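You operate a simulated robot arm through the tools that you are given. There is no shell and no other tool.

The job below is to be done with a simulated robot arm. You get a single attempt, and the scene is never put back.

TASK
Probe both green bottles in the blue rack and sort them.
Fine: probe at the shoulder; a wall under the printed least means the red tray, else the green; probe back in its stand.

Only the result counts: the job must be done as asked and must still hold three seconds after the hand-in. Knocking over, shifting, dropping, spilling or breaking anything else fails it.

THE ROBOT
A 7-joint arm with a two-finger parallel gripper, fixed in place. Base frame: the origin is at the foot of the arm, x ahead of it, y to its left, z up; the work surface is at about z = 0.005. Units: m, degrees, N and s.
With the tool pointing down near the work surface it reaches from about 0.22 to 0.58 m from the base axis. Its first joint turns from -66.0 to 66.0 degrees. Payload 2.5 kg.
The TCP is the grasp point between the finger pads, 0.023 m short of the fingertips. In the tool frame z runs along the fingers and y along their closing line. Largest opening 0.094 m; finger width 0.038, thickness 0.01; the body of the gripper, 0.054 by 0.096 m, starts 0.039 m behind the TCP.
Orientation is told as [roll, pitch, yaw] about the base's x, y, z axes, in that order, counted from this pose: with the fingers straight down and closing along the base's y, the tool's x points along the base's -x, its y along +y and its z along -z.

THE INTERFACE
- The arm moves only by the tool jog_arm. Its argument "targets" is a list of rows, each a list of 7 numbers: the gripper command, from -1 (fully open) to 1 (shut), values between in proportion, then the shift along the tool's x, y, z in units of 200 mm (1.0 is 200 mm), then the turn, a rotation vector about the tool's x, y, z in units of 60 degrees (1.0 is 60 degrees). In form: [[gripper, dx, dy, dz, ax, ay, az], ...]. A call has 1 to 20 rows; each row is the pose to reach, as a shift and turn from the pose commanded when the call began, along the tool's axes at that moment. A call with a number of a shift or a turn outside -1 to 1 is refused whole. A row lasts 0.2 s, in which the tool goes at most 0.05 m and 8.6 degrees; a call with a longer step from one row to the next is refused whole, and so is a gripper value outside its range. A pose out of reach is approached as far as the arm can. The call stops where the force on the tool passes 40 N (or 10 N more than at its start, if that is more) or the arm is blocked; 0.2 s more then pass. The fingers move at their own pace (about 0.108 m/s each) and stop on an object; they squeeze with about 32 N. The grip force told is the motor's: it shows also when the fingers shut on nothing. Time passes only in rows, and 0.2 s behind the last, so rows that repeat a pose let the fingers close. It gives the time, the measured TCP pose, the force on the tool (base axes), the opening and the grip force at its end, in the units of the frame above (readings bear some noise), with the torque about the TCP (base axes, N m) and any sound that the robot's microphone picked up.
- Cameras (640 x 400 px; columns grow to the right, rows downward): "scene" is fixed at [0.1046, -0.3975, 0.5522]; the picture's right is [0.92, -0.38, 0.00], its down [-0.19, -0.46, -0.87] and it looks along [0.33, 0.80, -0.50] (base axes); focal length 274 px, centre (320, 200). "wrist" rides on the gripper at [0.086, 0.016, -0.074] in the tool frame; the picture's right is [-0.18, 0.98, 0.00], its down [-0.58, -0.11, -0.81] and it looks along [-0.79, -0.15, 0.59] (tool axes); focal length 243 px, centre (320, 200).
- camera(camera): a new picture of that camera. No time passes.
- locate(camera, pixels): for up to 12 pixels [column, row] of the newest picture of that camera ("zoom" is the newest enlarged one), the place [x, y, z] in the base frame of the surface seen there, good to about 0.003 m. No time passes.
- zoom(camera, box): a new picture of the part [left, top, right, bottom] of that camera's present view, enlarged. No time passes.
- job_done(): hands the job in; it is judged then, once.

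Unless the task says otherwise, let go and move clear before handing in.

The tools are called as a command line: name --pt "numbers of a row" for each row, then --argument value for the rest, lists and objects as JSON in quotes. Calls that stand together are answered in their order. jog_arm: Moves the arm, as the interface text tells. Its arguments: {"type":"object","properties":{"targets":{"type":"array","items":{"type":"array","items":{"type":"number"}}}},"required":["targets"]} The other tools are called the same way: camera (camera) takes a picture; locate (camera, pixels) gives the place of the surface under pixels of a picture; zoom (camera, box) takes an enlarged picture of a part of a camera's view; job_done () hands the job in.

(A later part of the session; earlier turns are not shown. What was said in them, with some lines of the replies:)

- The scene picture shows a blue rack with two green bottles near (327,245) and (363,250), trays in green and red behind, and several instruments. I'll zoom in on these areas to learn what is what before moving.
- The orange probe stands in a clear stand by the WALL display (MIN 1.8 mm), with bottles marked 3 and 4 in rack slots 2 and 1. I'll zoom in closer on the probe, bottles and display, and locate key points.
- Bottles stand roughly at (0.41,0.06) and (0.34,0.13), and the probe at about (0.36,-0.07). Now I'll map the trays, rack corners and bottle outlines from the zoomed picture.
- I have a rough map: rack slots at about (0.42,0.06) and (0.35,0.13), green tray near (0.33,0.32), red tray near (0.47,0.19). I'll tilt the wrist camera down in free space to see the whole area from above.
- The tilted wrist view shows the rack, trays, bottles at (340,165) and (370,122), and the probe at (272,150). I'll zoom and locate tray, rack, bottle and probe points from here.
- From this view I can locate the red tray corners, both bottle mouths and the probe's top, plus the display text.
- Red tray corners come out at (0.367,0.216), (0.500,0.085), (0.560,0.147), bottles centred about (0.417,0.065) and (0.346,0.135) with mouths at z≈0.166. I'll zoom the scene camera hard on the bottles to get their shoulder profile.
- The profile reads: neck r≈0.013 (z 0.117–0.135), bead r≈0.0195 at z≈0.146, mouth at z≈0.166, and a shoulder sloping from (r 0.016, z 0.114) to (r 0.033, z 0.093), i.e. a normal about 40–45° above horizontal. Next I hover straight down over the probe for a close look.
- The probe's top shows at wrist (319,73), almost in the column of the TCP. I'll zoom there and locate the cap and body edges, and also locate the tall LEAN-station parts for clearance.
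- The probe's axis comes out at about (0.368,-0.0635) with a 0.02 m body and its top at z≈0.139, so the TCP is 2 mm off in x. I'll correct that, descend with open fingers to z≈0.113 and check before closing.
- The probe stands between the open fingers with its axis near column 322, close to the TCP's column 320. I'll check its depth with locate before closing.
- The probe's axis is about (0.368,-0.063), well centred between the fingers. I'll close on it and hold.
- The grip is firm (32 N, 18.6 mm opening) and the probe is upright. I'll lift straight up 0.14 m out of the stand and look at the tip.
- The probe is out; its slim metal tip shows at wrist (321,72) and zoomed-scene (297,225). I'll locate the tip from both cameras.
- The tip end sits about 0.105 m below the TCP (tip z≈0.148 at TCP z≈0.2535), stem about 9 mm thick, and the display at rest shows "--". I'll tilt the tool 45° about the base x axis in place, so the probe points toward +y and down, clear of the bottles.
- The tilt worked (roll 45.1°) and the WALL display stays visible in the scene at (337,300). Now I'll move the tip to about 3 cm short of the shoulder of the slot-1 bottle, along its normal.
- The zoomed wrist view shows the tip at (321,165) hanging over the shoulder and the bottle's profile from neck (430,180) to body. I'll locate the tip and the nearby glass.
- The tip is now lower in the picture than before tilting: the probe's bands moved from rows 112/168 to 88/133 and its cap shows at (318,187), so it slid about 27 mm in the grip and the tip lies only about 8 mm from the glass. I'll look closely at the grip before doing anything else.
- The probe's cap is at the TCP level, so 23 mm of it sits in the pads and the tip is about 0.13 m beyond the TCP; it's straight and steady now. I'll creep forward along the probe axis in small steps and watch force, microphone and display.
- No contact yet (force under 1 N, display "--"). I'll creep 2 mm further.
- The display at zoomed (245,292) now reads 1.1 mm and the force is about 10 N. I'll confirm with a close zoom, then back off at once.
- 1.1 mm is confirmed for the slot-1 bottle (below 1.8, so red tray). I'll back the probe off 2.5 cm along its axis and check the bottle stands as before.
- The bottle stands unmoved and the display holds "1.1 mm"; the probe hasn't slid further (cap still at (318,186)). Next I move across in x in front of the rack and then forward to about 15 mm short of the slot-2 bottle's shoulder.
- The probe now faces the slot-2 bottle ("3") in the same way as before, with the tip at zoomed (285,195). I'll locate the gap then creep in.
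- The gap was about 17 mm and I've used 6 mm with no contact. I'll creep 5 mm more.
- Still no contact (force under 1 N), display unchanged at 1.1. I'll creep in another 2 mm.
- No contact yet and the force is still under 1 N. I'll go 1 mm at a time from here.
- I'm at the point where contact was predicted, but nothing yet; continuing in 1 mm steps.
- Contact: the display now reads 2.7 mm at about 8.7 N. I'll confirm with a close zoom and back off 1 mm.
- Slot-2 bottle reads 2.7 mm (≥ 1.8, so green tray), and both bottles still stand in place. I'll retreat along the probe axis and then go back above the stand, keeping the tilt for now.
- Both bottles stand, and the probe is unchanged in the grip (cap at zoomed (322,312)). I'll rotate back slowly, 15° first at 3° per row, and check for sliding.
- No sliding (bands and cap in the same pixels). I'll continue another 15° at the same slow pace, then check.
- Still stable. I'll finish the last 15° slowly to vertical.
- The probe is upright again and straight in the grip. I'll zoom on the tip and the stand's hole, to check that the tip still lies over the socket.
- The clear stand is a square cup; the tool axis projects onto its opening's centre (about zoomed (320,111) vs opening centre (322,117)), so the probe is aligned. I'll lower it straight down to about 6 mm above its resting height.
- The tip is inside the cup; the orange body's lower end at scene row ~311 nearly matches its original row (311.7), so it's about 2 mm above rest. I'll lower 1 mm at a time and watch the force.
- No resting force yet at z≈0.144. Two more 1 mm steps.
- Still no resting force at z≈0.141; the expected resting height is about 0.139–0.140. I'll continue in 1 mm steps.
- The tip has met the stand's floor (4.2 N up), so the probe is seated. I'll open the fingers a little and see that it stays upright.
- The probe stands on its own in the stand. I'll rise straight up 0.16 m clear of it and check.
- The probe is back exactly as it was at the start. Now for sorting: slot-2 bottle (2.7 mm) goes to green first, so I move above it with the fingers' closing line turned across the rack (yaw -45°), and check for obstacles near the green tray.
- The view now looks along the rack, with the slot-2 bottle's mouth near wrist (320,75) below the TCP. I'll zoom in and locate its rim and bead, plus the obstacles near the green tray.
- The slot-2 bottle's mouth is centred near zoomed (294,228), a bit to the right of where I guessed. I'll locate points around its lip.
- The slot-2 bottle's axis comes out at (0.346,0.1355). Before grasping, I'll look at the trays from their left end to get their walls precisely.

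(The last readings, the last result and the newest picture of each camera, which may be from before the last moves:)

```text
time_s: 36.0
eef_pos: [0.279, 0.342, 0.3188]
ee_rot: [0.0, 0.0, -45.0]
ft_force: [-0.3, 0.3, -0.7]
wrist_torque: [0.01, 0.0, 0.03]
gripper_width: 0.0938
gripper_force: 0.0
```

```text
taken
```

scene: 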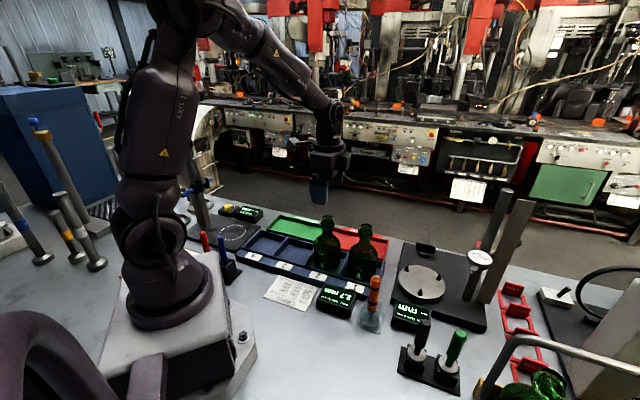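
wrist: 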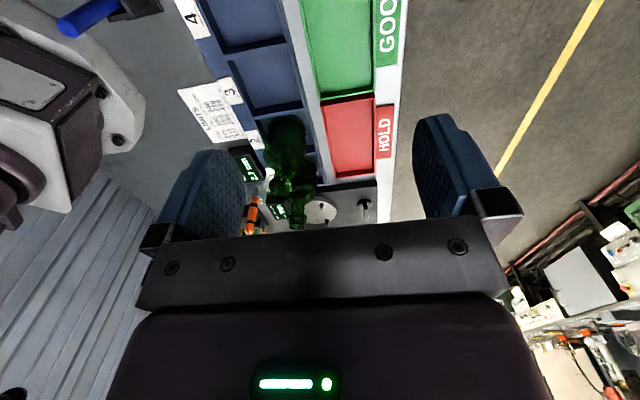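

From here both trays show in line: green at (340,45) and red at (350,140). I'll zoom and locate their walls.

zoom --camera "wrist" --box '[270, 0, 430, 100]'

locate --camera "zoom" --pixels '[[130, 40], [170, 210], [203, 372], [398, 40], [405, 180], [412, 355], [210, 385], [185, 300], [300, 200], [410, 265], [150, 130], [300, 370]]'

zoom --camera "wrist" --box '[290, 80, 420, 190]'

locate --camera "zoom" --pixels '[[150, 85], [180, 210], [205, 330], [325, 65], [327, 150], [330, 290], [332, 315], [210, 345], [260, 200], [170, 150], [195, 270], [270, 335]]'

```text
4.00 times, centred on (350, 50) of wrist
```

zoom: 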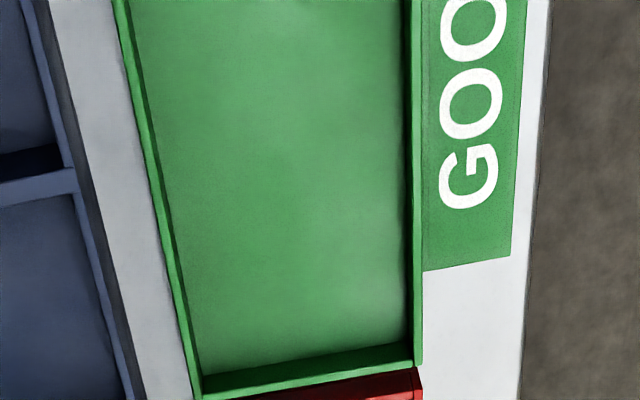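

```text
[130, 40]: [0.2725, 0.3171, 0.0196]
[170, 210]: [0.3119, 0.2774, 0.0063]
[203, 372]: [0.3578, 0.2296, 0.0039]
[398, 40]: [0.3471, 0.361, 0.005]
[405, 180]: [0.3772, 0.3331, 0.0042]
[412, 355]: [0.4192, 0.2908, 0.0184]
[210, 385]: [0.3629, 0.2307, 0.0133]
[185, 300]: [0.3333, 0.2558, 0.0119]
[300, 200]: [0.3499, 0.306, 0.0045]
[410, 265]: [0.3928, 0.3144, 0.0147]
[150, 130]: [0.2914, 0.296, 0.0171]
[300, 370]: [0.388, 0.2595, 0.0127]
```

```text
3.64 times, centred on (355, 135) of wrist
```

zoom: 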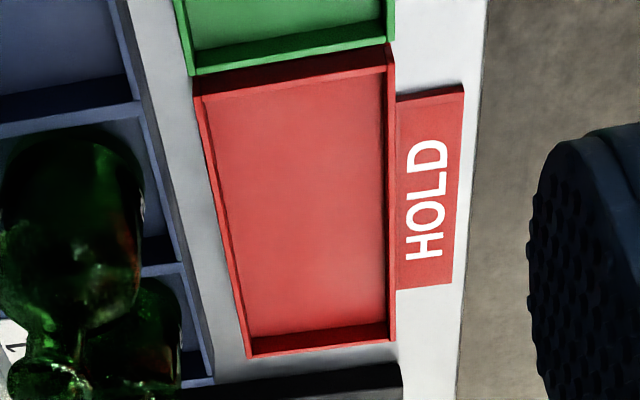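

```text
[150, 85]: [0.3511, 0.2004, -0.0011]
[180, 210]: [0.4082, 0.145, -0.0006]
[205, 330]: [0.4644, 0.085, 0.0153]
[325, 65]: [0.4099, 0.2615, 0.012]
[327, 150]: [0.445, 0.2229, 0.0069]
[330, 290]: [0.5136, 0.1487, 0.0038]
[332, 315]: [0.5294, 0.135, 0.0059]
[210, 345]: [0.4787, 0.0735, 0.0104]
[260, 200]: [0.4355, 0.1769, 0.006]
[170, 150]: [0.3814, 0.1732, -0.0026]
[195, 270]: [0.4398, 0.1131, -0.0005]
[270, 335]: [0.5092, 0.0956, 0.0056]
```

I'll sample more points along the tray wall tops to fix the trays' centre lines.

locate --camera "zoom" --pixels '[[200, 110], [208, 150], [216, 190], [226, 240], [236, 290], [245, 340], [391, 100], [391, 150], [392, 200], [392, 250], [392, 300], [393, 330]]'

zoom --camera "wrist" --box '[270, 0, 430, 100]'

locate --camera "zoom" --pixels '[[123, 20], [138, 90], [157, 170], [170, 230], [185, 310], [196, 370], [413, 30], [414, 100], [415, 170], [416, 240], [417, 300], [418, 350]]'

```text
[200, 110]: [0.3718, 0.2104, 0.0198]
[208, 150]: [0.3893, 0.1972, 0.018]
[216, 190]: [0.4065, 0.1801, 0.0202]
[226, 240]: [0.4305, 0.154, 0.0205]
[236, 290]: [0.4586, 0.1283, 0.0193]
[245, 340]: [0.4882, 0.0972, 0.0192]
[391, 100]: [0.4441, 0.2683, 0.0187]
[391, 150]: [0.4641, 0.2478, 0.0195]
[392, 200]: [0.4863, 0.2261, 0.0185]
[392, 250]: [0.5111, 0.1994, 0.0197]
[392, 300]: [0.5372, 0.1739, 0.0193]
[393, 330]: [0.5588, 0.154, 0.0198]
```

```text
4.00 times, centred on (350, 50) of wrist
```

zoom: 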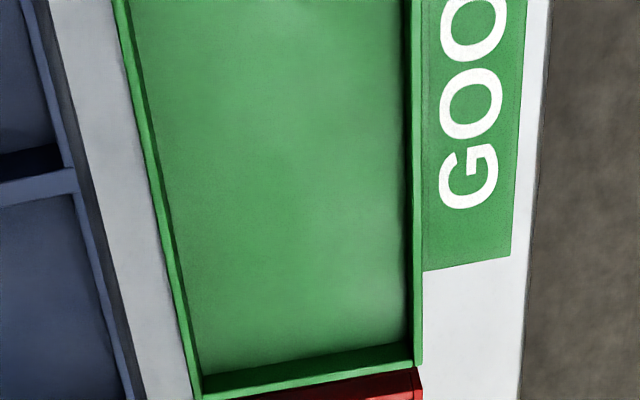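

```text
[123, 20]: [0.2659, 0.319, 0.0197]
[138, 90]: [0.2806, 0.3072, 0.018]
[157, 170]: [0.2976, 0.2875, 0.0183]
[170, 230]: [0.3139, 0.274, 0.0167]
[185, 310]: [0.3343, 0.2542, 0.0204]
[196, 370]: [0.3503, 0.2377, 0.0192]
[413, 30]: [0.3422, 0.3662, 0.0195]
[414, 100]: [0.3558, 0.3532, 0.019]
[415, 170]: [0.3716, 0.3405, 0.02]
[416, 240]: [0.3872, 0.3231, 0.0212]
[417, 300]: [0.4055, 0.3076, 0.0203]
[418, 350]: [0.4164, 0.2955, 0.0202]
```

Both trays share a centre line at u=(x+y)/√2≈0.459 with about ±6 mm of slack for the bottle; targets are green (0.3265,0.322) and red (0.4655,0.183). I'll return above the slot-2 bottle.

jog_arm --pt "-1 -0.137 -0.0712 0.043 0 0 0" --pt "-1 -0.274 -0.1424 0.086 0 0 0" --pt "-1 -0.411 -0.2136 0.129 0 0 0" --pt "-1 -0.549 -0.2849 0.171 0 0 0" --pt "-1 -0.687 -0.3561 0.214 0 0 0" --pt "-1 -0.824 -0.4273 0.257 0 0 0" --pt "-1 -0.9616 -0.4985 0.3 0 0 0" --pt "-1 -0.9616 -0.4985 0.3 0 0 0"

jog_arm --pt "-1 0 0 0.1 0 0 0" --pt "-1 0 0 0.2 0 0 0" --pt "-1 0 0 0.3 0 0 0" --pt "-1 0 0 0.3 0 0 0"

camera --camera "wrist"

zoom --camera "scene" --box '[280, 170, 400, 290]'

```text
time_s: 37.8
eef_pos: [0.3466, 0.1351, 0.2595]
ee_rot: [0.0, 0.0, -45.0]
ft_force: [-0.4, 0.4, 0.2]
wrist_torque: [-0.03, 0.01, 0.0]
gripper_width: 0.094
gripper_force: 0.0
```

```text
time_s: 38.8
eef_pos: [0.3468, 0.1355, 0.1993]
ee_rot: [0.1, 0.0, -45.0]
ft_force: [0.0, 0.7, 0.1]
wrist_torque: [0.01, 0.0, 0.0]
gripper_width: 0.0941
gripper_force: 0.1
```

```text
taken
```

wrist: 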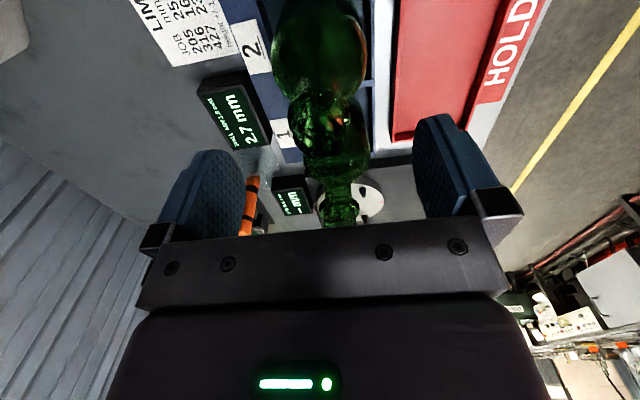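

```text
3.33 times, centred on (340, 230) of scene
```

zoom: 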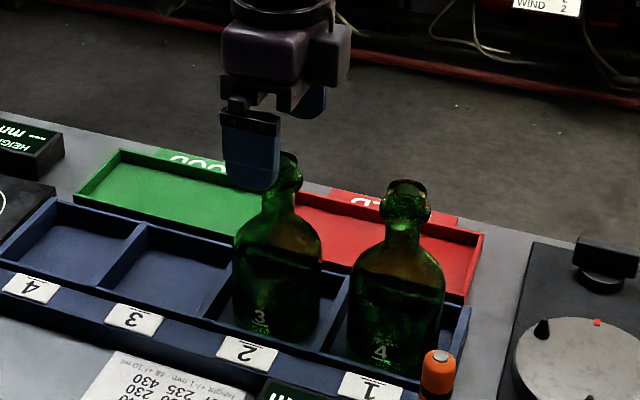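

I'll zoom on the bottle's mouth between the fingers to check the centring before the final descent.

zoom --camera "wrist" --box '[270, 70, 380, 170]'

locate --camera "zoom" --pixels '[[300, 150], [250, 230], [370, 230], [300, 310], [305, 170], [310, 290], [230, 200], [400, 200], [260, 260], [360, 280], [220, 170], [390, 165]]'

```text
4.00 times, centred on (325, 120) of wrist
```

zoom: 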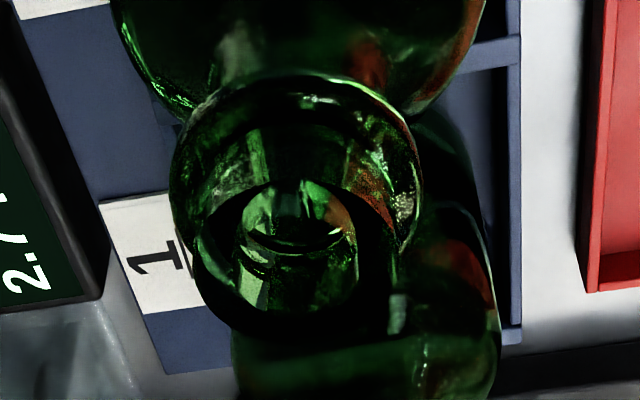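

```text
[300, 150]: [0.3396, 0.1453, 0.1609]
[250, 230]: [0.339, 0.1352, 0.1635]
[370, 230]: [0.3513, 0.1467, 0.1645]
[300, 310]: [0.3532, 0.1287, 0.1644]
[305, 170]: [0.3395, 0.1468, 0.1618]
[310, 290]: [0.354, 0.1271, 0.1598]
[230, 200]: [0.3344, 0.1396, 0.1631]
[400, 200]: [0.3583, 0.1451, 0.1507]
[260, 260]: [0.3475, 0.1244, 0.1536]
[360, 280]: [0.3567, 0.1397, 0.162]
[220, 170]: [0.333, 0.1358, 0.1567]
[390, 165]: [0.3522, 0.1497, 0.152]
```

The lip's centre is at wrist (319.5,135), exactly where the TCP axis should cross it. I'll descend to z≈0.148 around the bead.

jog_arm --pt "-1 0 0 0.07 0 0 0" --pt "-1 0 0 0.14 0 0 0" --pt "-1 0 0 0.2 0 0 0" --pt "-1 0 0 0.26 0 0 0" --pt "-1 0 0 0.26 0 0 0"

camera --camera "wrist"

zoom --camera "scene" --box '[280, 190, 380, 290]'

```text
time_s: 40.0
eef_pos: [0.3467, 0.1359, 0.1462]
ee_rot: [0.0, 0.0, -44.9]
ft_force: [0.0, 0.1, 0.5]
wrist_torque: [-0.03, -0.02, -0.02]
gripper_width: 0.094
gripper_force: 0.1
```

```text
taken
```

wrist: 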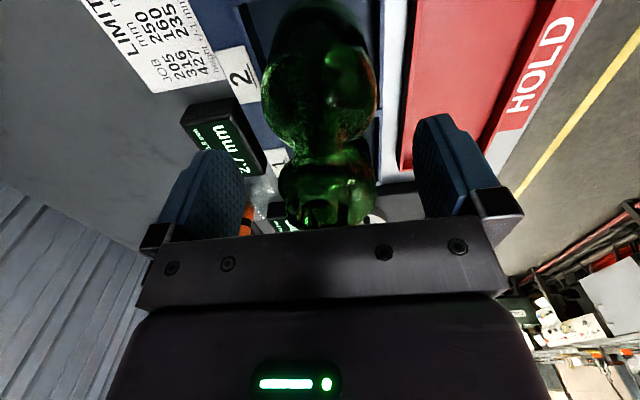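

```text
4.00 times, centred on (330, 240) of scene
```

zoom: 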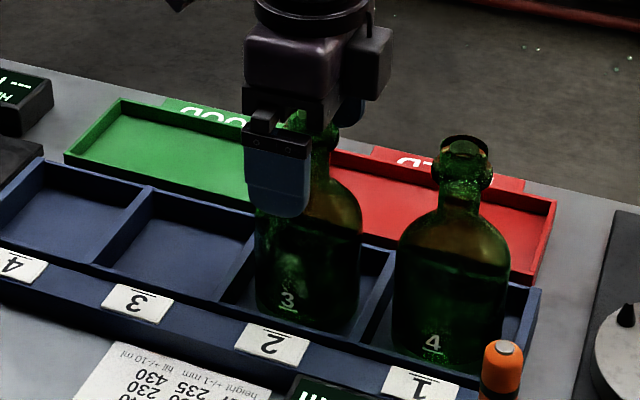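

The fingers straddle the bead with even gaps. I'll close on it.

jog_arm --pt "0 0 0 0 0 0 0" --pt "0.3 0 0 0 0 0 0" --pt "1 0 0 0 0 0 0" --pt "1 0 0 0 0 0 0" --pt "1 0 0 0 0 0 0"

camera --camera "wrist"

zoom --camera "scene" --box '[280, 190, 380, 290]'

```text
time_s: 41.2
eef_pos: [0.3474, 0.1351, 0.1482]
ee_rot: [0.0, -0.1, -45.1]
ft_force: [-1.2, -0.7, 0.2]
wrist_torque: [-0.03, -0.03, 0.01]
gripper_width: 0.0376
gripper_force: 32.0
```

```text
taken
```

wrist: 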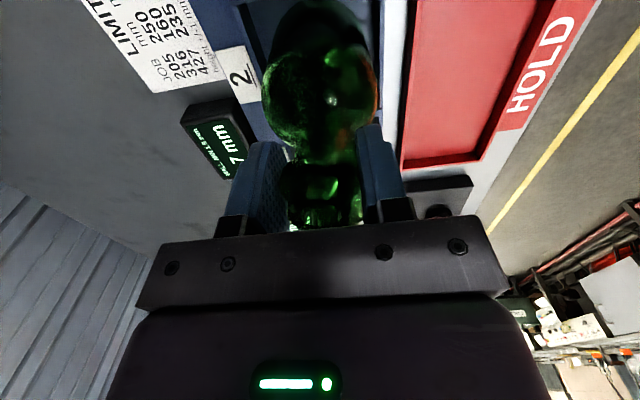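

```text
4.00 times, centred on (330, 240) of scene
```

zoom: 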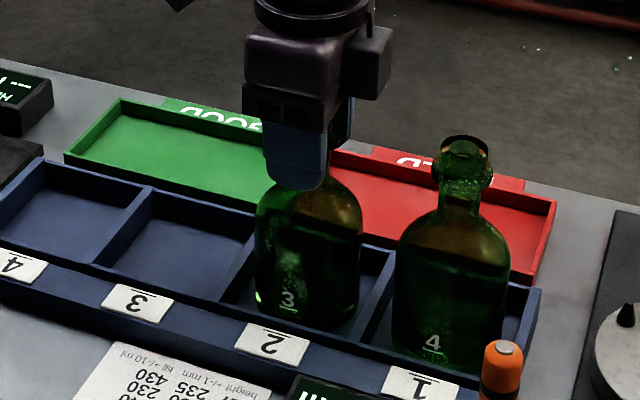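

The bead is gripped at 37.6 mm, 32 N, with the bottle undisturbed. I'll lift 15 mm slowly and see that it comes along without sliding.

jog_arm --pt "1 0 0 -0.015 0 0 0" --pt "1 0 0 -0.03 0 0 0" --pt "1 0 0 -0.05 0 0 0" --pt "1 0 0 -0.075 0 0 0" --pt "1 0 0 -0.075 0 0 0"

camera --camera "wrist"

zoom --camera "scene" --box '[280, 190, 380, 290]'

```text
time_s: 42.4
eef_pos: [0.3473, 0.1357, 0.1629]
ee_rot: [0.0, 0.0, -44.9]
ft_force: [0.7, 0.6, -2.4]
wrist_torque: [0.03, 0.0, 0.02]
gripper_width: 0.0372
gripper_force: 31.9
```

```text
taken
```

wrist: 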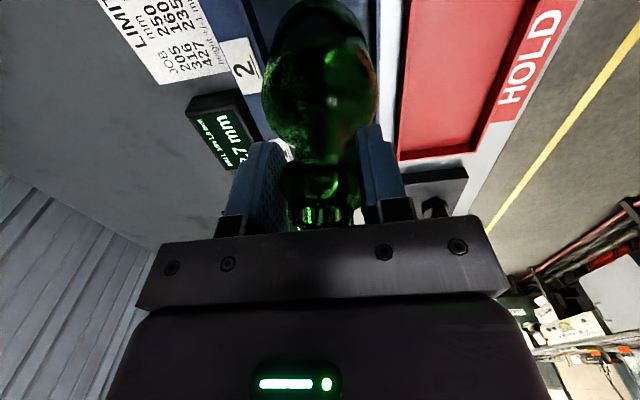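

```text
4.00 times, centred on (330, 240) of scene
```

zoom: 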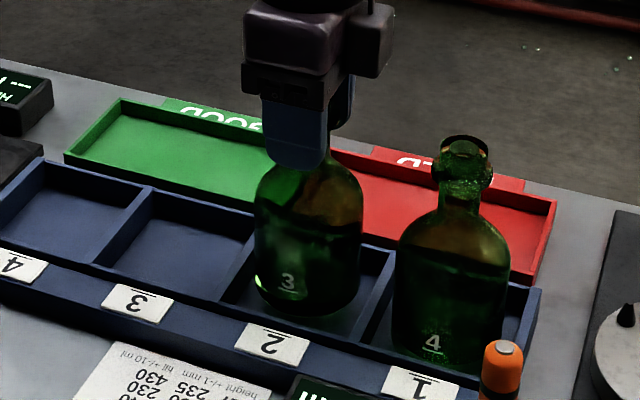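

The bottle hangs freely (2.4 N) and hasn't slid. I'll lift to clear everything and carry it slowly to above the green tray.

jog_arm --pt "1 0 0 -0.09 0 0 0" --pt "1 0 0 -0.18 0 0 0" --pt "1 0 0 -0.27 0 0 0" --pt "1 0 0 -0.36 0 0 0" --pt "1 0.04 0.0325 -0.36 0 0 0" --pt "1 0.12 0.0974 -0.36 0 0 0" --pt "1 0.2 0.1623 -0.36 0 0 0" --pt "1 0.28 0.2272 -0.36 0 0 0" --pt "1 0.36 0.2922 -0.36 0 0 0" --pt "1 0.44 0.3571 -0.36 0 0 0" --pt "1 0.52 0.422 -0.36 0 0 0" --pt "1 0.6 0.487 -0.36 0 0 0" --pt "1 0.67 0.5438 -0.36 0 0 0" --pt "1 0.71 0.5763 -0.36 0 0 0" --pt "1 0.729 0.5917 -0.36 0 0 0" --pt "1 0.729 0.5917 -0.36 0 0 0"

camera --camera "wrist"

camera --camera "scene"

zoom --camera "scene" --box '[230, 140, 370, 280]'

```text
time_s: 45.8
eef_pos: [0.3266, 0.3227, 0.236]
ee_rot: [-0.1, 0.0, -45.1]
ft_force: [-0.2, -0.6, -2.5]
wrist_torque: [-0.01, 0.02, 0.01]
gripper_width: 0.0373
gripper_force: 32.2
```

```text
taken
```

wrist: 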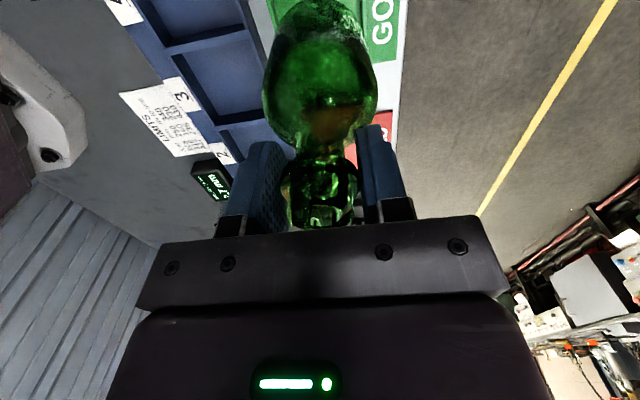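

```text
taken
```

scene: 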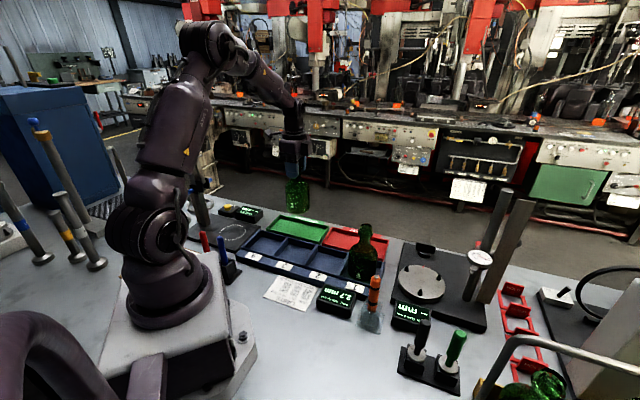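

```text
2.86 times, centred on (300, 210) of scene
```

zoom: 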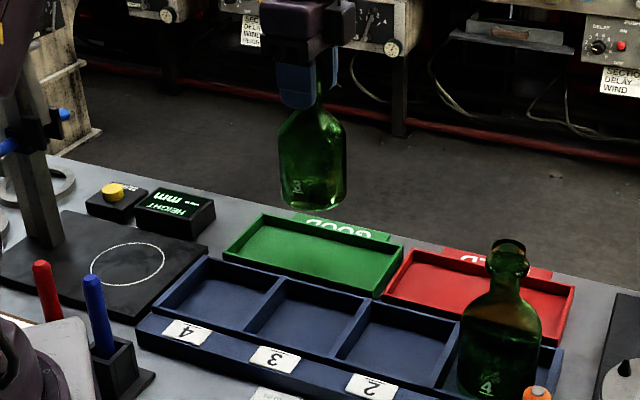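

The bottle is steady above the green tray at (0.3266,0.3227). I'll lower it to about 7 mm above the floor and check its place between the walls.

jog_arm --pt "1 0 0 0.04 0 0 0" --pt "1 0 0 0.11 0 0 0" --pt "1 0 0 0.18 0 0 0" --pt "1 0 0 0.25 0 0 0" --pt "1 0 0 0.31 0 0 0" --pt "1 0 0 0.36 0 0 0" --pt "1 0 0 0.4 0 0 0" --pt "1 0 0 0.4 0 0 0"

camera --camera "wrist"

zoom --camera "scene" --box '[240, 170, 350, 270]'

zoom --camera "wrist" --box '[230, 0, 430, 130]'

```text
time_s: 47.6
eef_pos: [0.327, 0.3208, 0.1545]
ee_rot: [0.0, 0.0, -44.9]
ft_force: [0.4, -0.5, -2.8]
wrist_torque: [0.02, 0.04, -0.02]
gripper_width: 0.0372
gripper_force: 32.2
```

```text
taken
```

wrist: 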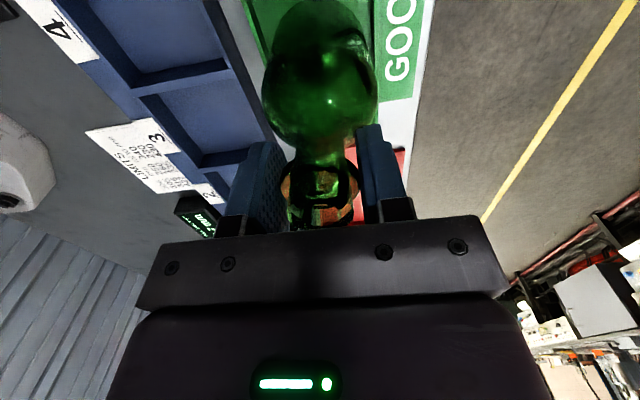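

```text
4.00 times, centred on (295, 220) of scene
```

zoom: 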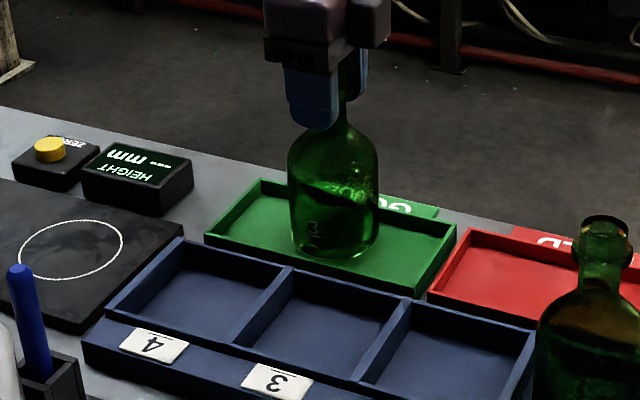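

```text
3.08 times, centred on (330, 65) of wrist
```

zoom: 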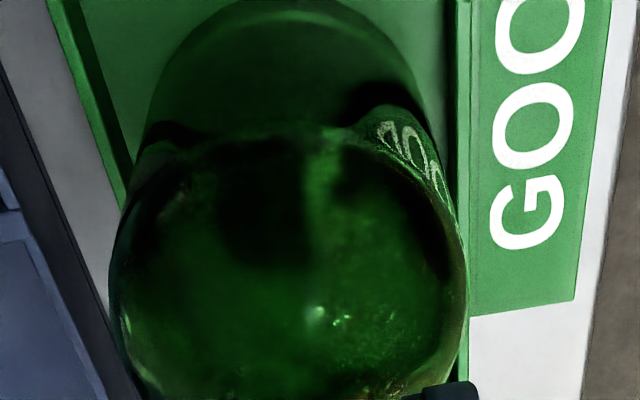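

The bottle's base is already below wall height and centred between the green walls (wrist zoom gaps ≈18 px left, ≈20 px right). I'll lower 4 mm, then go 1 mm at a time until the floor takes the weight.

jog_arm --pt "1 0 0 0.01 0 0 0" --pt "1 0 0 0.02 0 0 0" --pt "1 0 0 0.02 0 0 0"

jog_arm --pt "1 0 0 0.005 0 0 0"

jog_arm --pt "1 0 0 0.005 0 0 0"

```text
time_s: 48.4
eef_pos: [0.327, 0.3217, 0.1509]
ee_rot: [0.0, 0.0, -44.9]
ft_force: [0.2, 0.1, -2.9]
wrist_torque: [0.02, -0.01, -0.01]
gripper_width: 0.0375
gripper_force: 32.0
```

```text
time_s: 48.8
eef_pos: [0.3264, 0.3222, 0.1493]
ee_rot: [0.0, 0.0, -45.1]
ft_force: [0.2, -0.1, -2.4]
wrist_torque: [-0.02, 0.01, 0.01]
gripper_width: 0.0374
gripper_force: 32.2
```

```text
time_s: 49.2
eef_pos: [0.3258, 0.3229, 0.1488]
ee_rot: [-0.1, 0.0, -44.9]
ft_force: [0.5, -0.4, -3.9]
wrist_torque: [0.02, -0.01, 0.03]
gripper_width: 0.0371
gripper_force: 31.5
```

Still carrying the full weight at z≈0.149. Continuing 1 mm at a time.

jog_arm --pt "1 0 0 0.005 0 0 0"

jog_arm --pt "1 0 0 0.005 0 0 0"

```text
time_s: 49.6
eef_pos: [0.3268, 0.3208, 0.1473]
ee_rot: [0.1, 0.0, -45.0]
ft_force: [0.1, 0.3, -3.8]
wrist_torque: [0.0, -0.02, 0.02]
gripper_width: 0.0375
gripper_force: 32.5
```

```text
time_s: 50.0
eef_pos: [0.3274, 0.3214, 0.1474]
ee_rot: [0.0, 0.0, -45.0]
ft_force: [-3.1, -1.5, 4.3]
wrist_torque: [-0.1, 0.09, -0.01]
gripper_width: 0.0376
gripper_force: 32.4
```

The floor now carries it (force turned to +4.3 N). I'll ease up half a millimetre and open the fingers gently.

jog_arm --pt "1 0 0 -0.003 0 0 0" --pt "0.1 0 0 -0.003 0 0 0" --pt "-0.2 0 0 -0.003 0 0 0" --pt "-0.6 0 0 -0.003 0 0 0" --pt "-1 0 0 -0.003 0 0 0" --pt "-1 0 0 -0.003 0 0 0"

camera --camera "wrist"

zoom --camera "scene" --box '[240, 170, 350, 270]'

```text
time_s: 51.4
eef_pos: [0.3265, 0.322, 0.1478]
ee_rot: [0.0, 0.0, -45.1]
ft_force: [-1.2, 0.2, 0.2]
wrist_torque: [0.01, 0.0, 0.02]
gripper_width: 0.0939
gripper_force: 0.1
```

```text
taken
```

wrist: 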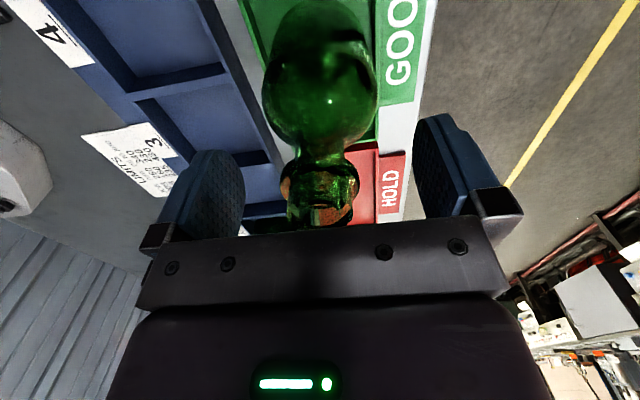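

```text
4.00 times, centred on (295, 220) of scene
```

zoom: 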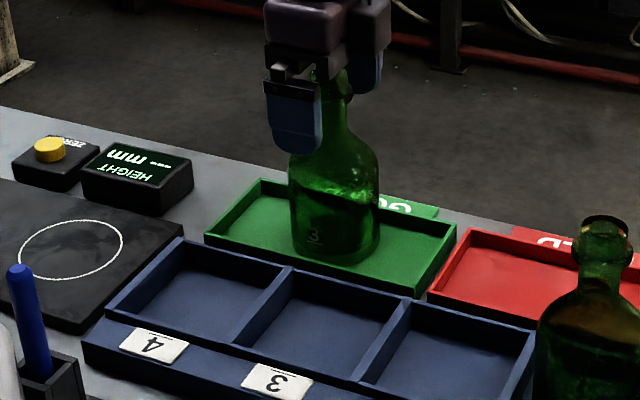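

The bottle stands free in the green tray. I'll rise straight up clear of it and check.

jog_arm --pt "-1 0 0 -0.08 0 0 0" --pt "-1 0 0 -0.2 0 0 0" --pt "-1 0 0 -0.35 0 0 0" --pt "-1 0 0 -0.5 0 0 0" --pt "-1 0 0 -0.562 0 0 0" --pt "-1 0 0 -0.562 0 0 0"

zoom --camera "scene" --box '[240, 170, 350, 270]'

camera --camera "wrist"

```text
time_s: 52.8
eef_pos: [0.3249, 0.3229, 0.2613]
ee_rot: [0.0, 0.0, -45.1]
ft_force: [-0.4, 0.1, 0.0]
wrist_torque: [0.02, 0.03, 0.03]
gripper_width: 0.0939
gripper_force: 0.1
```

```text
4.00 times, centred on (295, 220) of scene
```

zoom: 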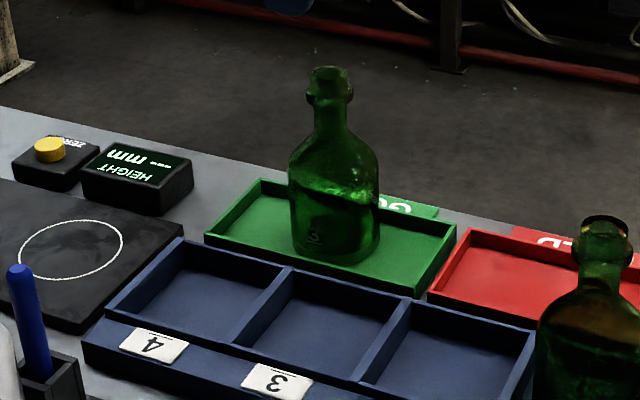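

```text
taken
```

wrist: 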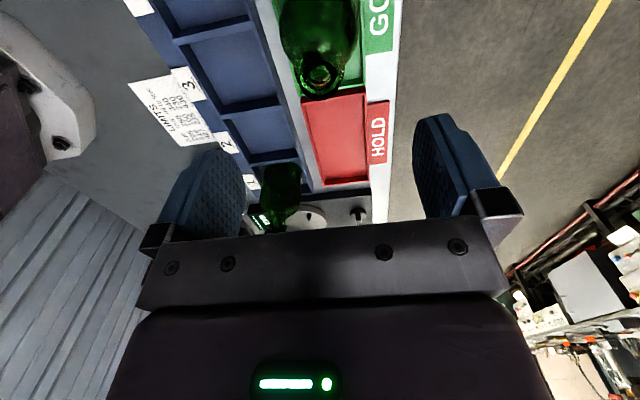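

The slot-2 bottle stands upright inside the green tray. Now I move at height to above the slot-1 bottle for the red tray.

jog_arm --pt "-1 -0.15 -0.074 0 0 0 0" --pt "-1 -0.31 -0.148 0 0 0 0" --pt "-1 -0.46 -0.222 0 0 0 0" --pt "-1 -0.615 -0.2955 0 0 0 0" --pt "-1 -0.615 -0.2955 0 0 0 0"

jog_arm --pt "-1 -0.15 -0.074 0 0 0 0" --pt "-1 -0.31 -0.148 0 0 0 0" --pt "-1 -0.46 -0.222 0 0 0 0" --pt "-1 -0.615 -0.2955 0 0 0 0" --pt "-1 -0.615 -0.2955 0 0 0 0"

camera --camera "wrist"

zoom --camera "wrist" --box '[270, 20, 380, 120]'

```text
time_s: 54.0
eef_pos: [0.3725, 0.1934, 0.26]
ee_rot: [0.0, 0.0, -45.1]
ft_force: [-0.1, 0.2, -0.4]
wrist_torque: [0.0, 0.01, 0.0]
gripper_width: 0.094
gripper_force: 0.0
```

```text
time_s: 55.2
eef_pos: [0.4188, 0.065, 0.2601]
ee_rot: [0.0, 0.0, -45.1]
ft_force: [-0.6, -0.2, -0.2]
wrist_torque: [0.0, -0.02, -0.02]
gripper_width: 0.0942
gripper_force: 0.1
```

```text
taken
```

wrist: 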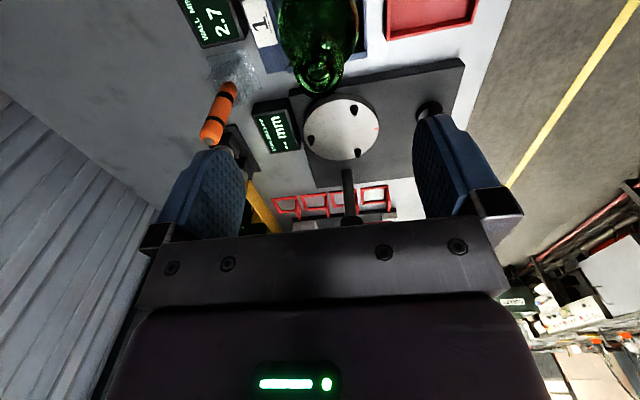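

```text
4.00 times, centred on (325, 70) of wrist
```

zoom: 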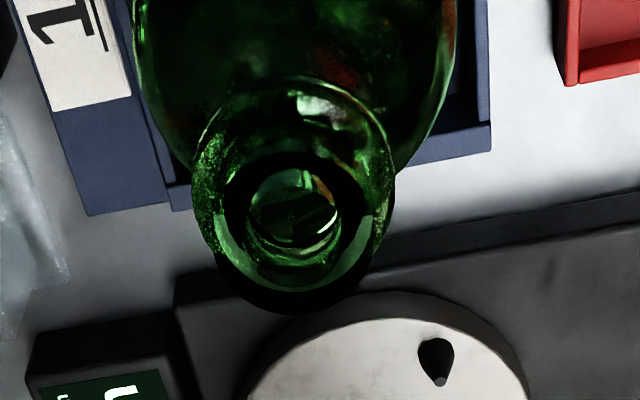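

The slot-1 bottle's lip is centred at zoomed (294,232) against the expected (299,233), so only about 1 mm off across. I'll correct that and descend around the bead to z≈0.148.

jog_arm --pt "-1 0 -0.004 0.12 0 0 0" --pt "-1 0 -0.004 0.24 0 0 0" --pt "-1 0 -0.004 0.35 0 0 0" --pt "-1 0 -0.004 0.43 0 0 0" --pt "-1 0 -0.004 0.5 0 0 0" --pt "-1 0 -0.004 0.56 0 0 0" --pt "-1 0 -0.004 0.56 0 0 0"

camera --camera "wrist"

zoom --camera "scene" --box '[310, 190, 420, 300]'

```text
time_s: 56.8
eef_pos: [0.4169, 0.0627, 0.1488]
ee_rot: [0.0, 0.0, -45.1]
ft_force: [-0.8, -0.4, -0.2]
wrist_torque: [0.02, -0.01, 0.01]
gripper_width: 0.0939
gripper_force: 0.0
```

```text
taken
```

wrist: 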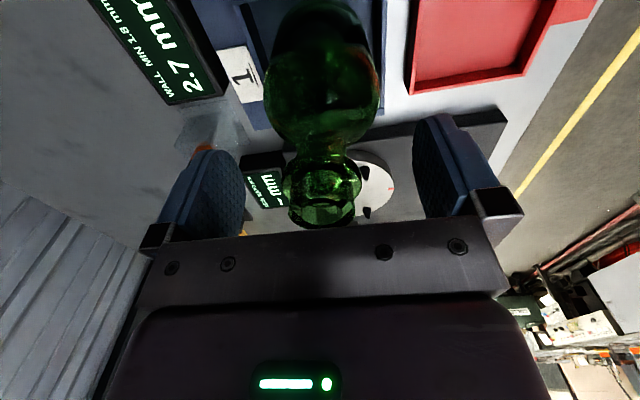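

```text
3.64 times, centred on (365, 245) of scene
```

zoom: 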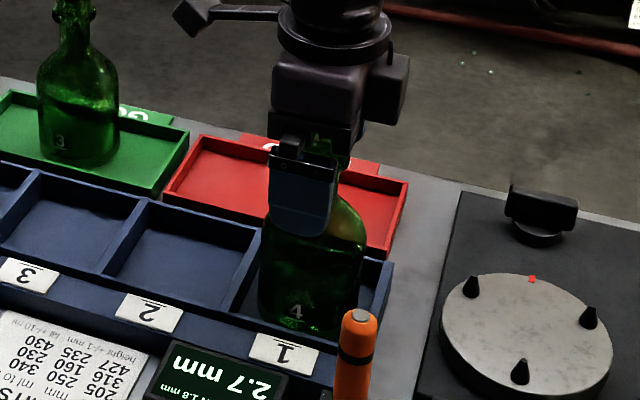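

The fingers straddle the slot-1 bottle's bead just as with the other. I'll close and then lift 15 mm to test the hold.

jog_arm --pt "0 0 0 0 0 0 0" --pt "0.3 0 0 0 0 0 0" --pt "1 0 0 0 0 0 0" --pt "1 0 0 0 0 0 0" --pt "1 0 0 0 0 0 0"

jog_arm --pt "1 0 0 -0.015 0 0 0" --pt "1 0 0 -0.03 0 0 0" --pt "1 0 0 -0.05 0 0 0" --pt "1 0 0 -0.075 0 0 0" --pt "1 0 0 -0.075 0 0 0"

camera --camera "wrist"

zoom --camera "scene" --box '[310, 190, 420, 300]'

```text
time_s: 58.0
eef_pos: [0.4166, 0.0631, 0.1463]
ee_rot: [0.0, 0.0, -45.0]
ft_force: [0.7, 0.0, 0.1]
wrist_torque: [-0.04, 0.01, -0.03]
gripper_width: 0.0371
gripper_force: 32.7
```

```text
time_s: 59.2
eef_pos: [0.4169, 0.0636, 0.1617]
ee_rot: [0.1, -0.1, -45.1]
ft_force: [0.0, 0.6, -3.8]
wrist_torque: [0.0, 0.01, 0.0]
gripper_width: 0.0371
gripper_force: 32.1
```

```text
taken
```

wrist: 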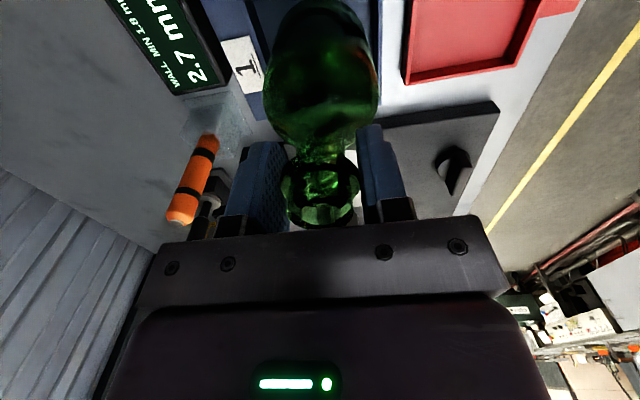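

```text
3.64 times, centred on (365, 245) of scene
```

zoom: 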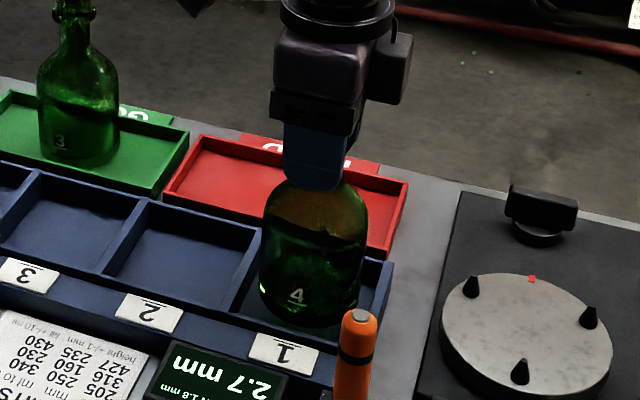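

The bottle hangs freely (3.8 N incl. noise) with no sliding. I'll lift to clear and carry it slowly to above the red tray's centre (0.4655,0.183).

jog_arm --pt "1 0 0 -0.09 0 0 0" --pt "1 0 0 -0.18 0 0 0" --pt "1 0 0 -0.27 0 0 0" --pt "1 0 0 -0.36 0 0 0" --pt "1 0.02 0.048 -0.36 0 0 0" --pt "1 0.05 0.12 -0.36 0 0 0" --pt "1 0.083 0.2 -0.36 0 0 0" --pt "1 0.117 0.28 -0.36 0 0 0" --pt "1 0.15 0.36 -0.36 0 0 0" --pt "1 0.183 0.44 -0.36 0 0 0" --pt "1 0.217 0.52 -0.36 0 0 0" --pt "1 0.24 0.575 -0.36 0 0 0" --pt "1 0.2477 0.5945 -0.36 0 0 0" --pt "1 0.2477 0.5945 -0.36 0 0 0"

camera --camera "wrist"

zoom --camera "scene" --box '[270, 140, 420, 290]'

```text
time_s: 62.2
eef_pos: [0.4657, 0.1829, 0.2353]
ee_rot: [-0.1, 0.0, -45.0]
ft_force: [-0.5, -0.3, -3.2]
wrist_torque: [0.01, -0.01, 0.03]
gripper_width: 0.0374
gripper_force: 32.3
```

```text
taken
```

wrist: 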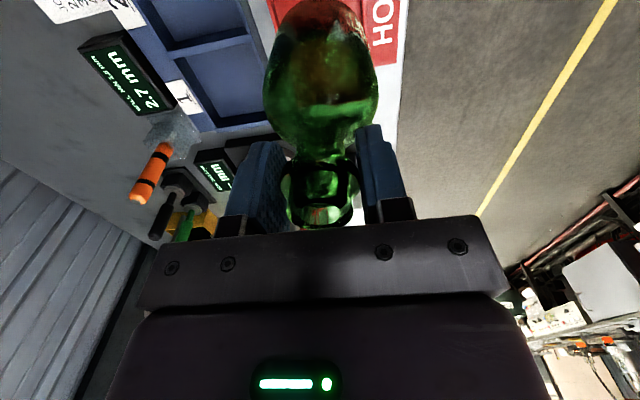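

```text
2.67 times, centred on (345, 215) of scene
```

zoom: 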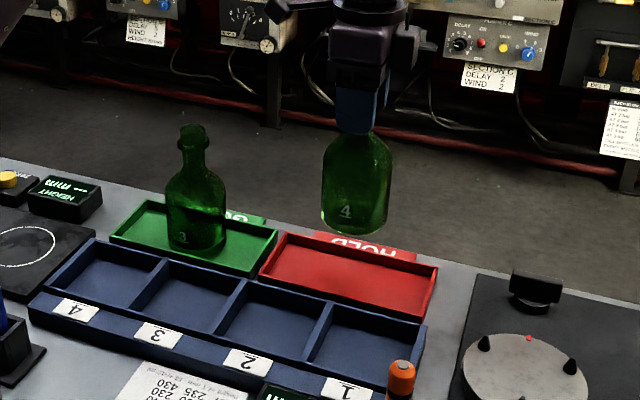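

The bottle hangs steady above the red tray. I'll lower it to about 7 mm above the floor and check the gaps.

jog_arm --pt "1 0 0 0.04 0 0 0" --pt "1 0 0 0.11 0 0 0" --pt "1 0 0 0.18 0 0 0" --pt "1 0 0 0.25 0 0 0" --pt "1 0 0 0.31 0 0 0" --pt "1 0 0 0.36 0 0 0" --pt "1 0 0 0.4 0 0 0" --pt "1 0 0 0.4 0 0 0"

zoom --camera "wrist" --box '[230, 0, 430, 130]'

zoom --camera "scene" --box '[290, 170, 420, 290]'

```text
time_s: 64.0
eef_pos: [0.4656, 0.1824, 0.1549]
ee_rot: [0.0, 0.0, -45.0]
ft_force: [0.7, 0.2, -2.9]
wrist_torque: [0.02, 0.0, -0.02]
gripper_width: 0.0372
gripper_force: 32.0
```

```text
3.08 times, centred on (330, 65) of wrist
```

zoom: 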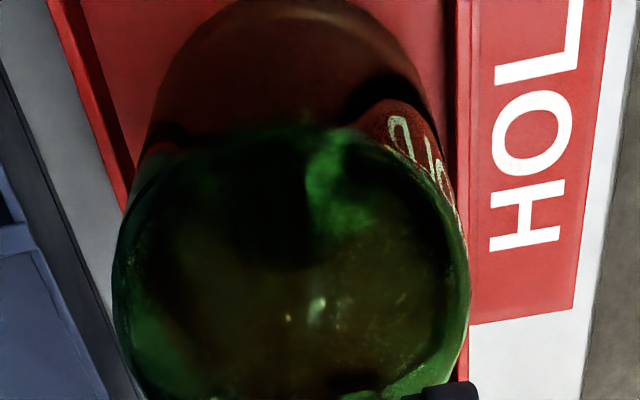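

```text
3.33 times, centred on (355, 230) of scene
```

zoom: 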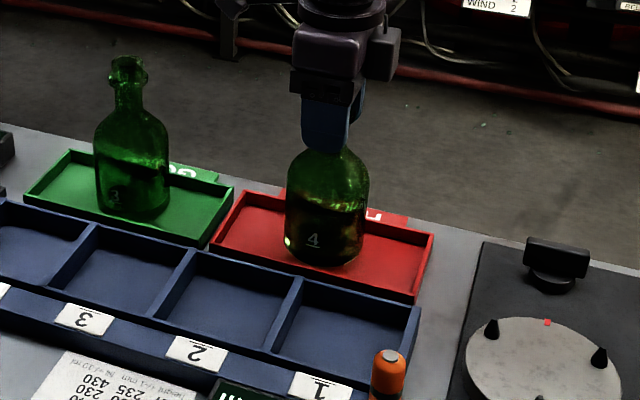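

The bottle's base sits between the red walls with similar gaps both sides. I'll lower 5 mm, then in 1 mm steps.

jog_arm --pt "1 0 0 0.01 0 0 0" --pt "1 0 0 0.02 0 0 0" --pt "1 0 0 0.025 0 0 0" --pt "1 0 0 0.025 0 0 0"

jog_arm --pt "1 0 0 0.005 0 0 0"

jog_arm --pt "1 0 0 0.005 0 0 0"

```text
time_s: 65.0
eef_pos: [0.4652, 0.1817, 0.1501]
ee_rot: [0.1, 0.0, -45.0]
ft_force: [-0.3, -0.5, -2.3]
wrist_torque: [0.0, 0.0, 0.02]
gripper_width: 0.0373
gripper_force: 32.3
```

```text
time_s: 65.4
eef_pos: [0.4653, 0.1836, 0.149]
ee_rot: [-0.1, 0.0, -45.0]
ft_force: [0.1, 0.2, -3.0]
wrist_torque: [-0.02, 0.0, 0.01]
gripper_width: 0.0371
gripper_force: 31.9
```

```text
time_s: 65.8
eef_pos: [0.4663, 0.1814, 0.1491]
ee_rot: [0.0, 0.0, -45.0]
ft_force: [0.2, -0.4, -2.5]
wrist_torque: [-0.06, 0.06, 0.02]
gripper_width: 0.0374
gripper_force: 32.1
```

jog_arm --pt "1 0 0 0.004 0 0 0"

```text
time_s: 66.2
eef_pos: [0.4666, 0.1832, 0.1479]
ee_rot: [0.1, 0.0, -45.1]
ft_force: [-1.5, 0.4, 6.9]
wrist_torque: [-0.17, 0.43, 0.0]
gripper_width: 0.037
gripper_force: 31.9
```

The floor now carries the bottle (+6.9 N). I'll ease up 0.8 mm and open the fingers gently.

jog_arm --pt "1 0 0 -0.004 0 0 0" --pt "1 0 0 -0.004 0 0 0" --pt "0.1 0 0 -0.004 0 0 0" --pt "-0.2 0 0 -0.004 0 0 0" --pt "-0.6 0 0 -0.004 0 0 0" --pt "-1 0 0 -0.004 0 0 0" --pt "-1 0 0 -0.004 0 0 0"

camera --camera "wrist"

zoom --camera "scene" --box '[290, 170, 420, 290]'

```text
time_s: 67.8
eef_pos: [0.4659, 0.183, 0.1483]
ee_rot: [0.0, 0.0, -45.0]
ft_force: [0.2, 0.7, -0.3]
wrist_torque: [-0.01, 0.03, 0.0]
gripper_width: 0.094
gripper_force: 0.0
```

```text
taken
```

wrist: 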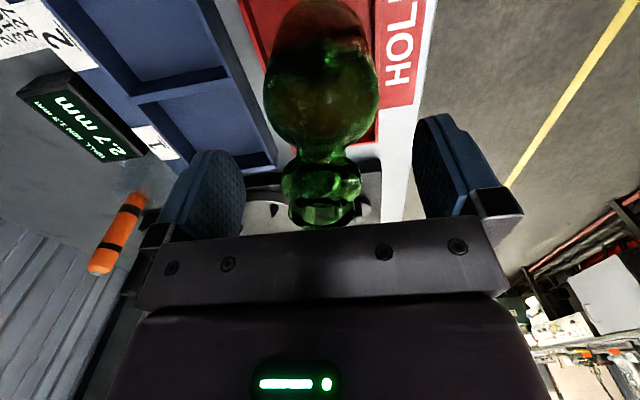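

```text
3.33 times, centred on (355, 230) of scene
```

zoom: 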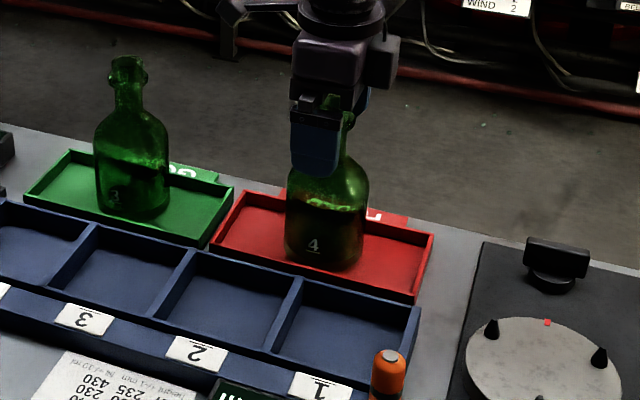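

The bottle stands free in the red tray. I'll rise straight up well clear and take final pictures.

jog_arm --pt "-1 0 0 -0.08 0 0 0" --pt "-1 0 0 -0.2 0 0 0" --pt "-1 0 0 -0.35 0 0 0" --pt "-1 0 0 -0.5 0 0 0" --pt "-1 0 0 -0.65 0 0 0" --pt "-1 0 0 -0.8 0 0 0" --pt "-1 0 0 -0.8 0 0 0" --pt "-1 0 0 -0.8 0 0 0"

camera --camera "scene"

zoom --camera "scene" --box '[230, 190, 410, 320]'

zoom --camera "scene" --box '[340, 262, 400, 340]'

camera --camera "wrist"

```text
time_s: 69.6
eef_pos: [0.4666, 0.1828, 0.3074]
ee_rot: [0.0, 0.0, -44.9]
ft_force: [-0.1, -0.4, 0.0]
wrist_torque: [0.01, 0.02, 0.04]
gripper_width: 0.094
gripper_force: 0.0
```

```text
taken
```

scene: 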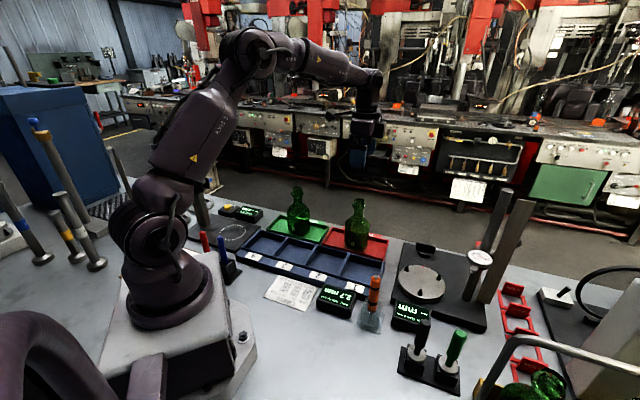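

```text
3.08 times, centred on (320, 255) of scene
```

zoom: 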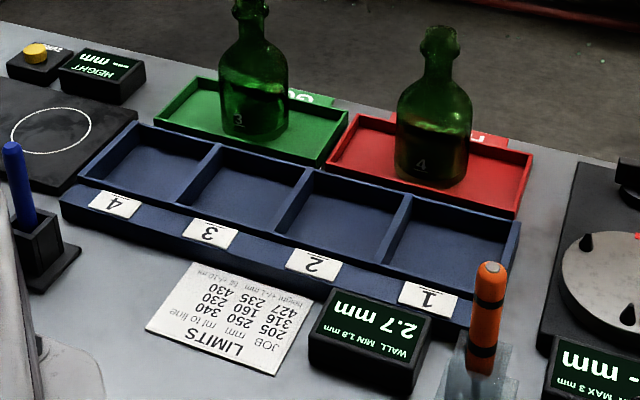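

```text
5.13 times, centred on (370, 301) of scene
```

zoom: 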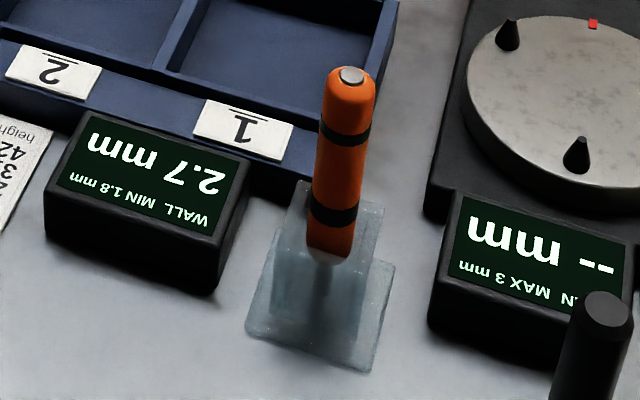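

```text
taken
```

wrist: 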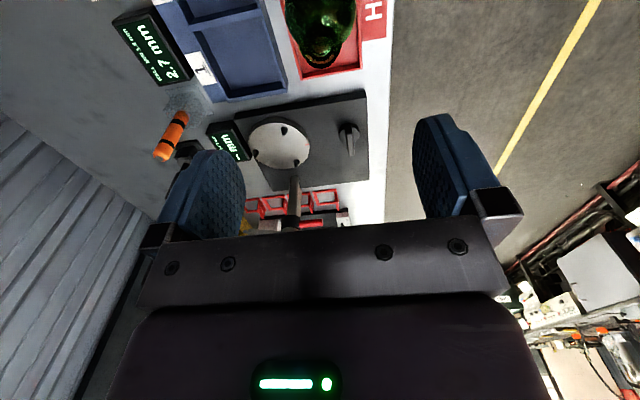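

The final pictures show bottle 3 (2.7 mm) upright in the green tray, bottle 4 (1.1 mm) upright in the red tray, and the probe seated in its stand as at the start. The gripper is open and clear at z≈0.31, so I hand the job in.

job_done

```text
The job is handed in.
```

I probed both bottles at the shoulder, sorted them and handed the job in. The limit printed on the WALL display is 1.8 mm.

| Bottle | Rack slot | Wall at shoulder | Tray |
|---|---|---|---|
| 3 | 2 | 2.7 mm | Green (GOOD) |
| 4 | 1 | 1.1 mm | Red (HOLD) |

The last pictures before hand-in show both bottles upright in their trays and the probe back in its stand as it was at the start. Nothing was knocked over or dropped. The gripper was open and well clear.

While I tilted the tool before probing, the probe slid about 27 mm down in the grip. It stayed straight, and both readings were taken with firm contact on the shoulder, so I don't think it affected the results.
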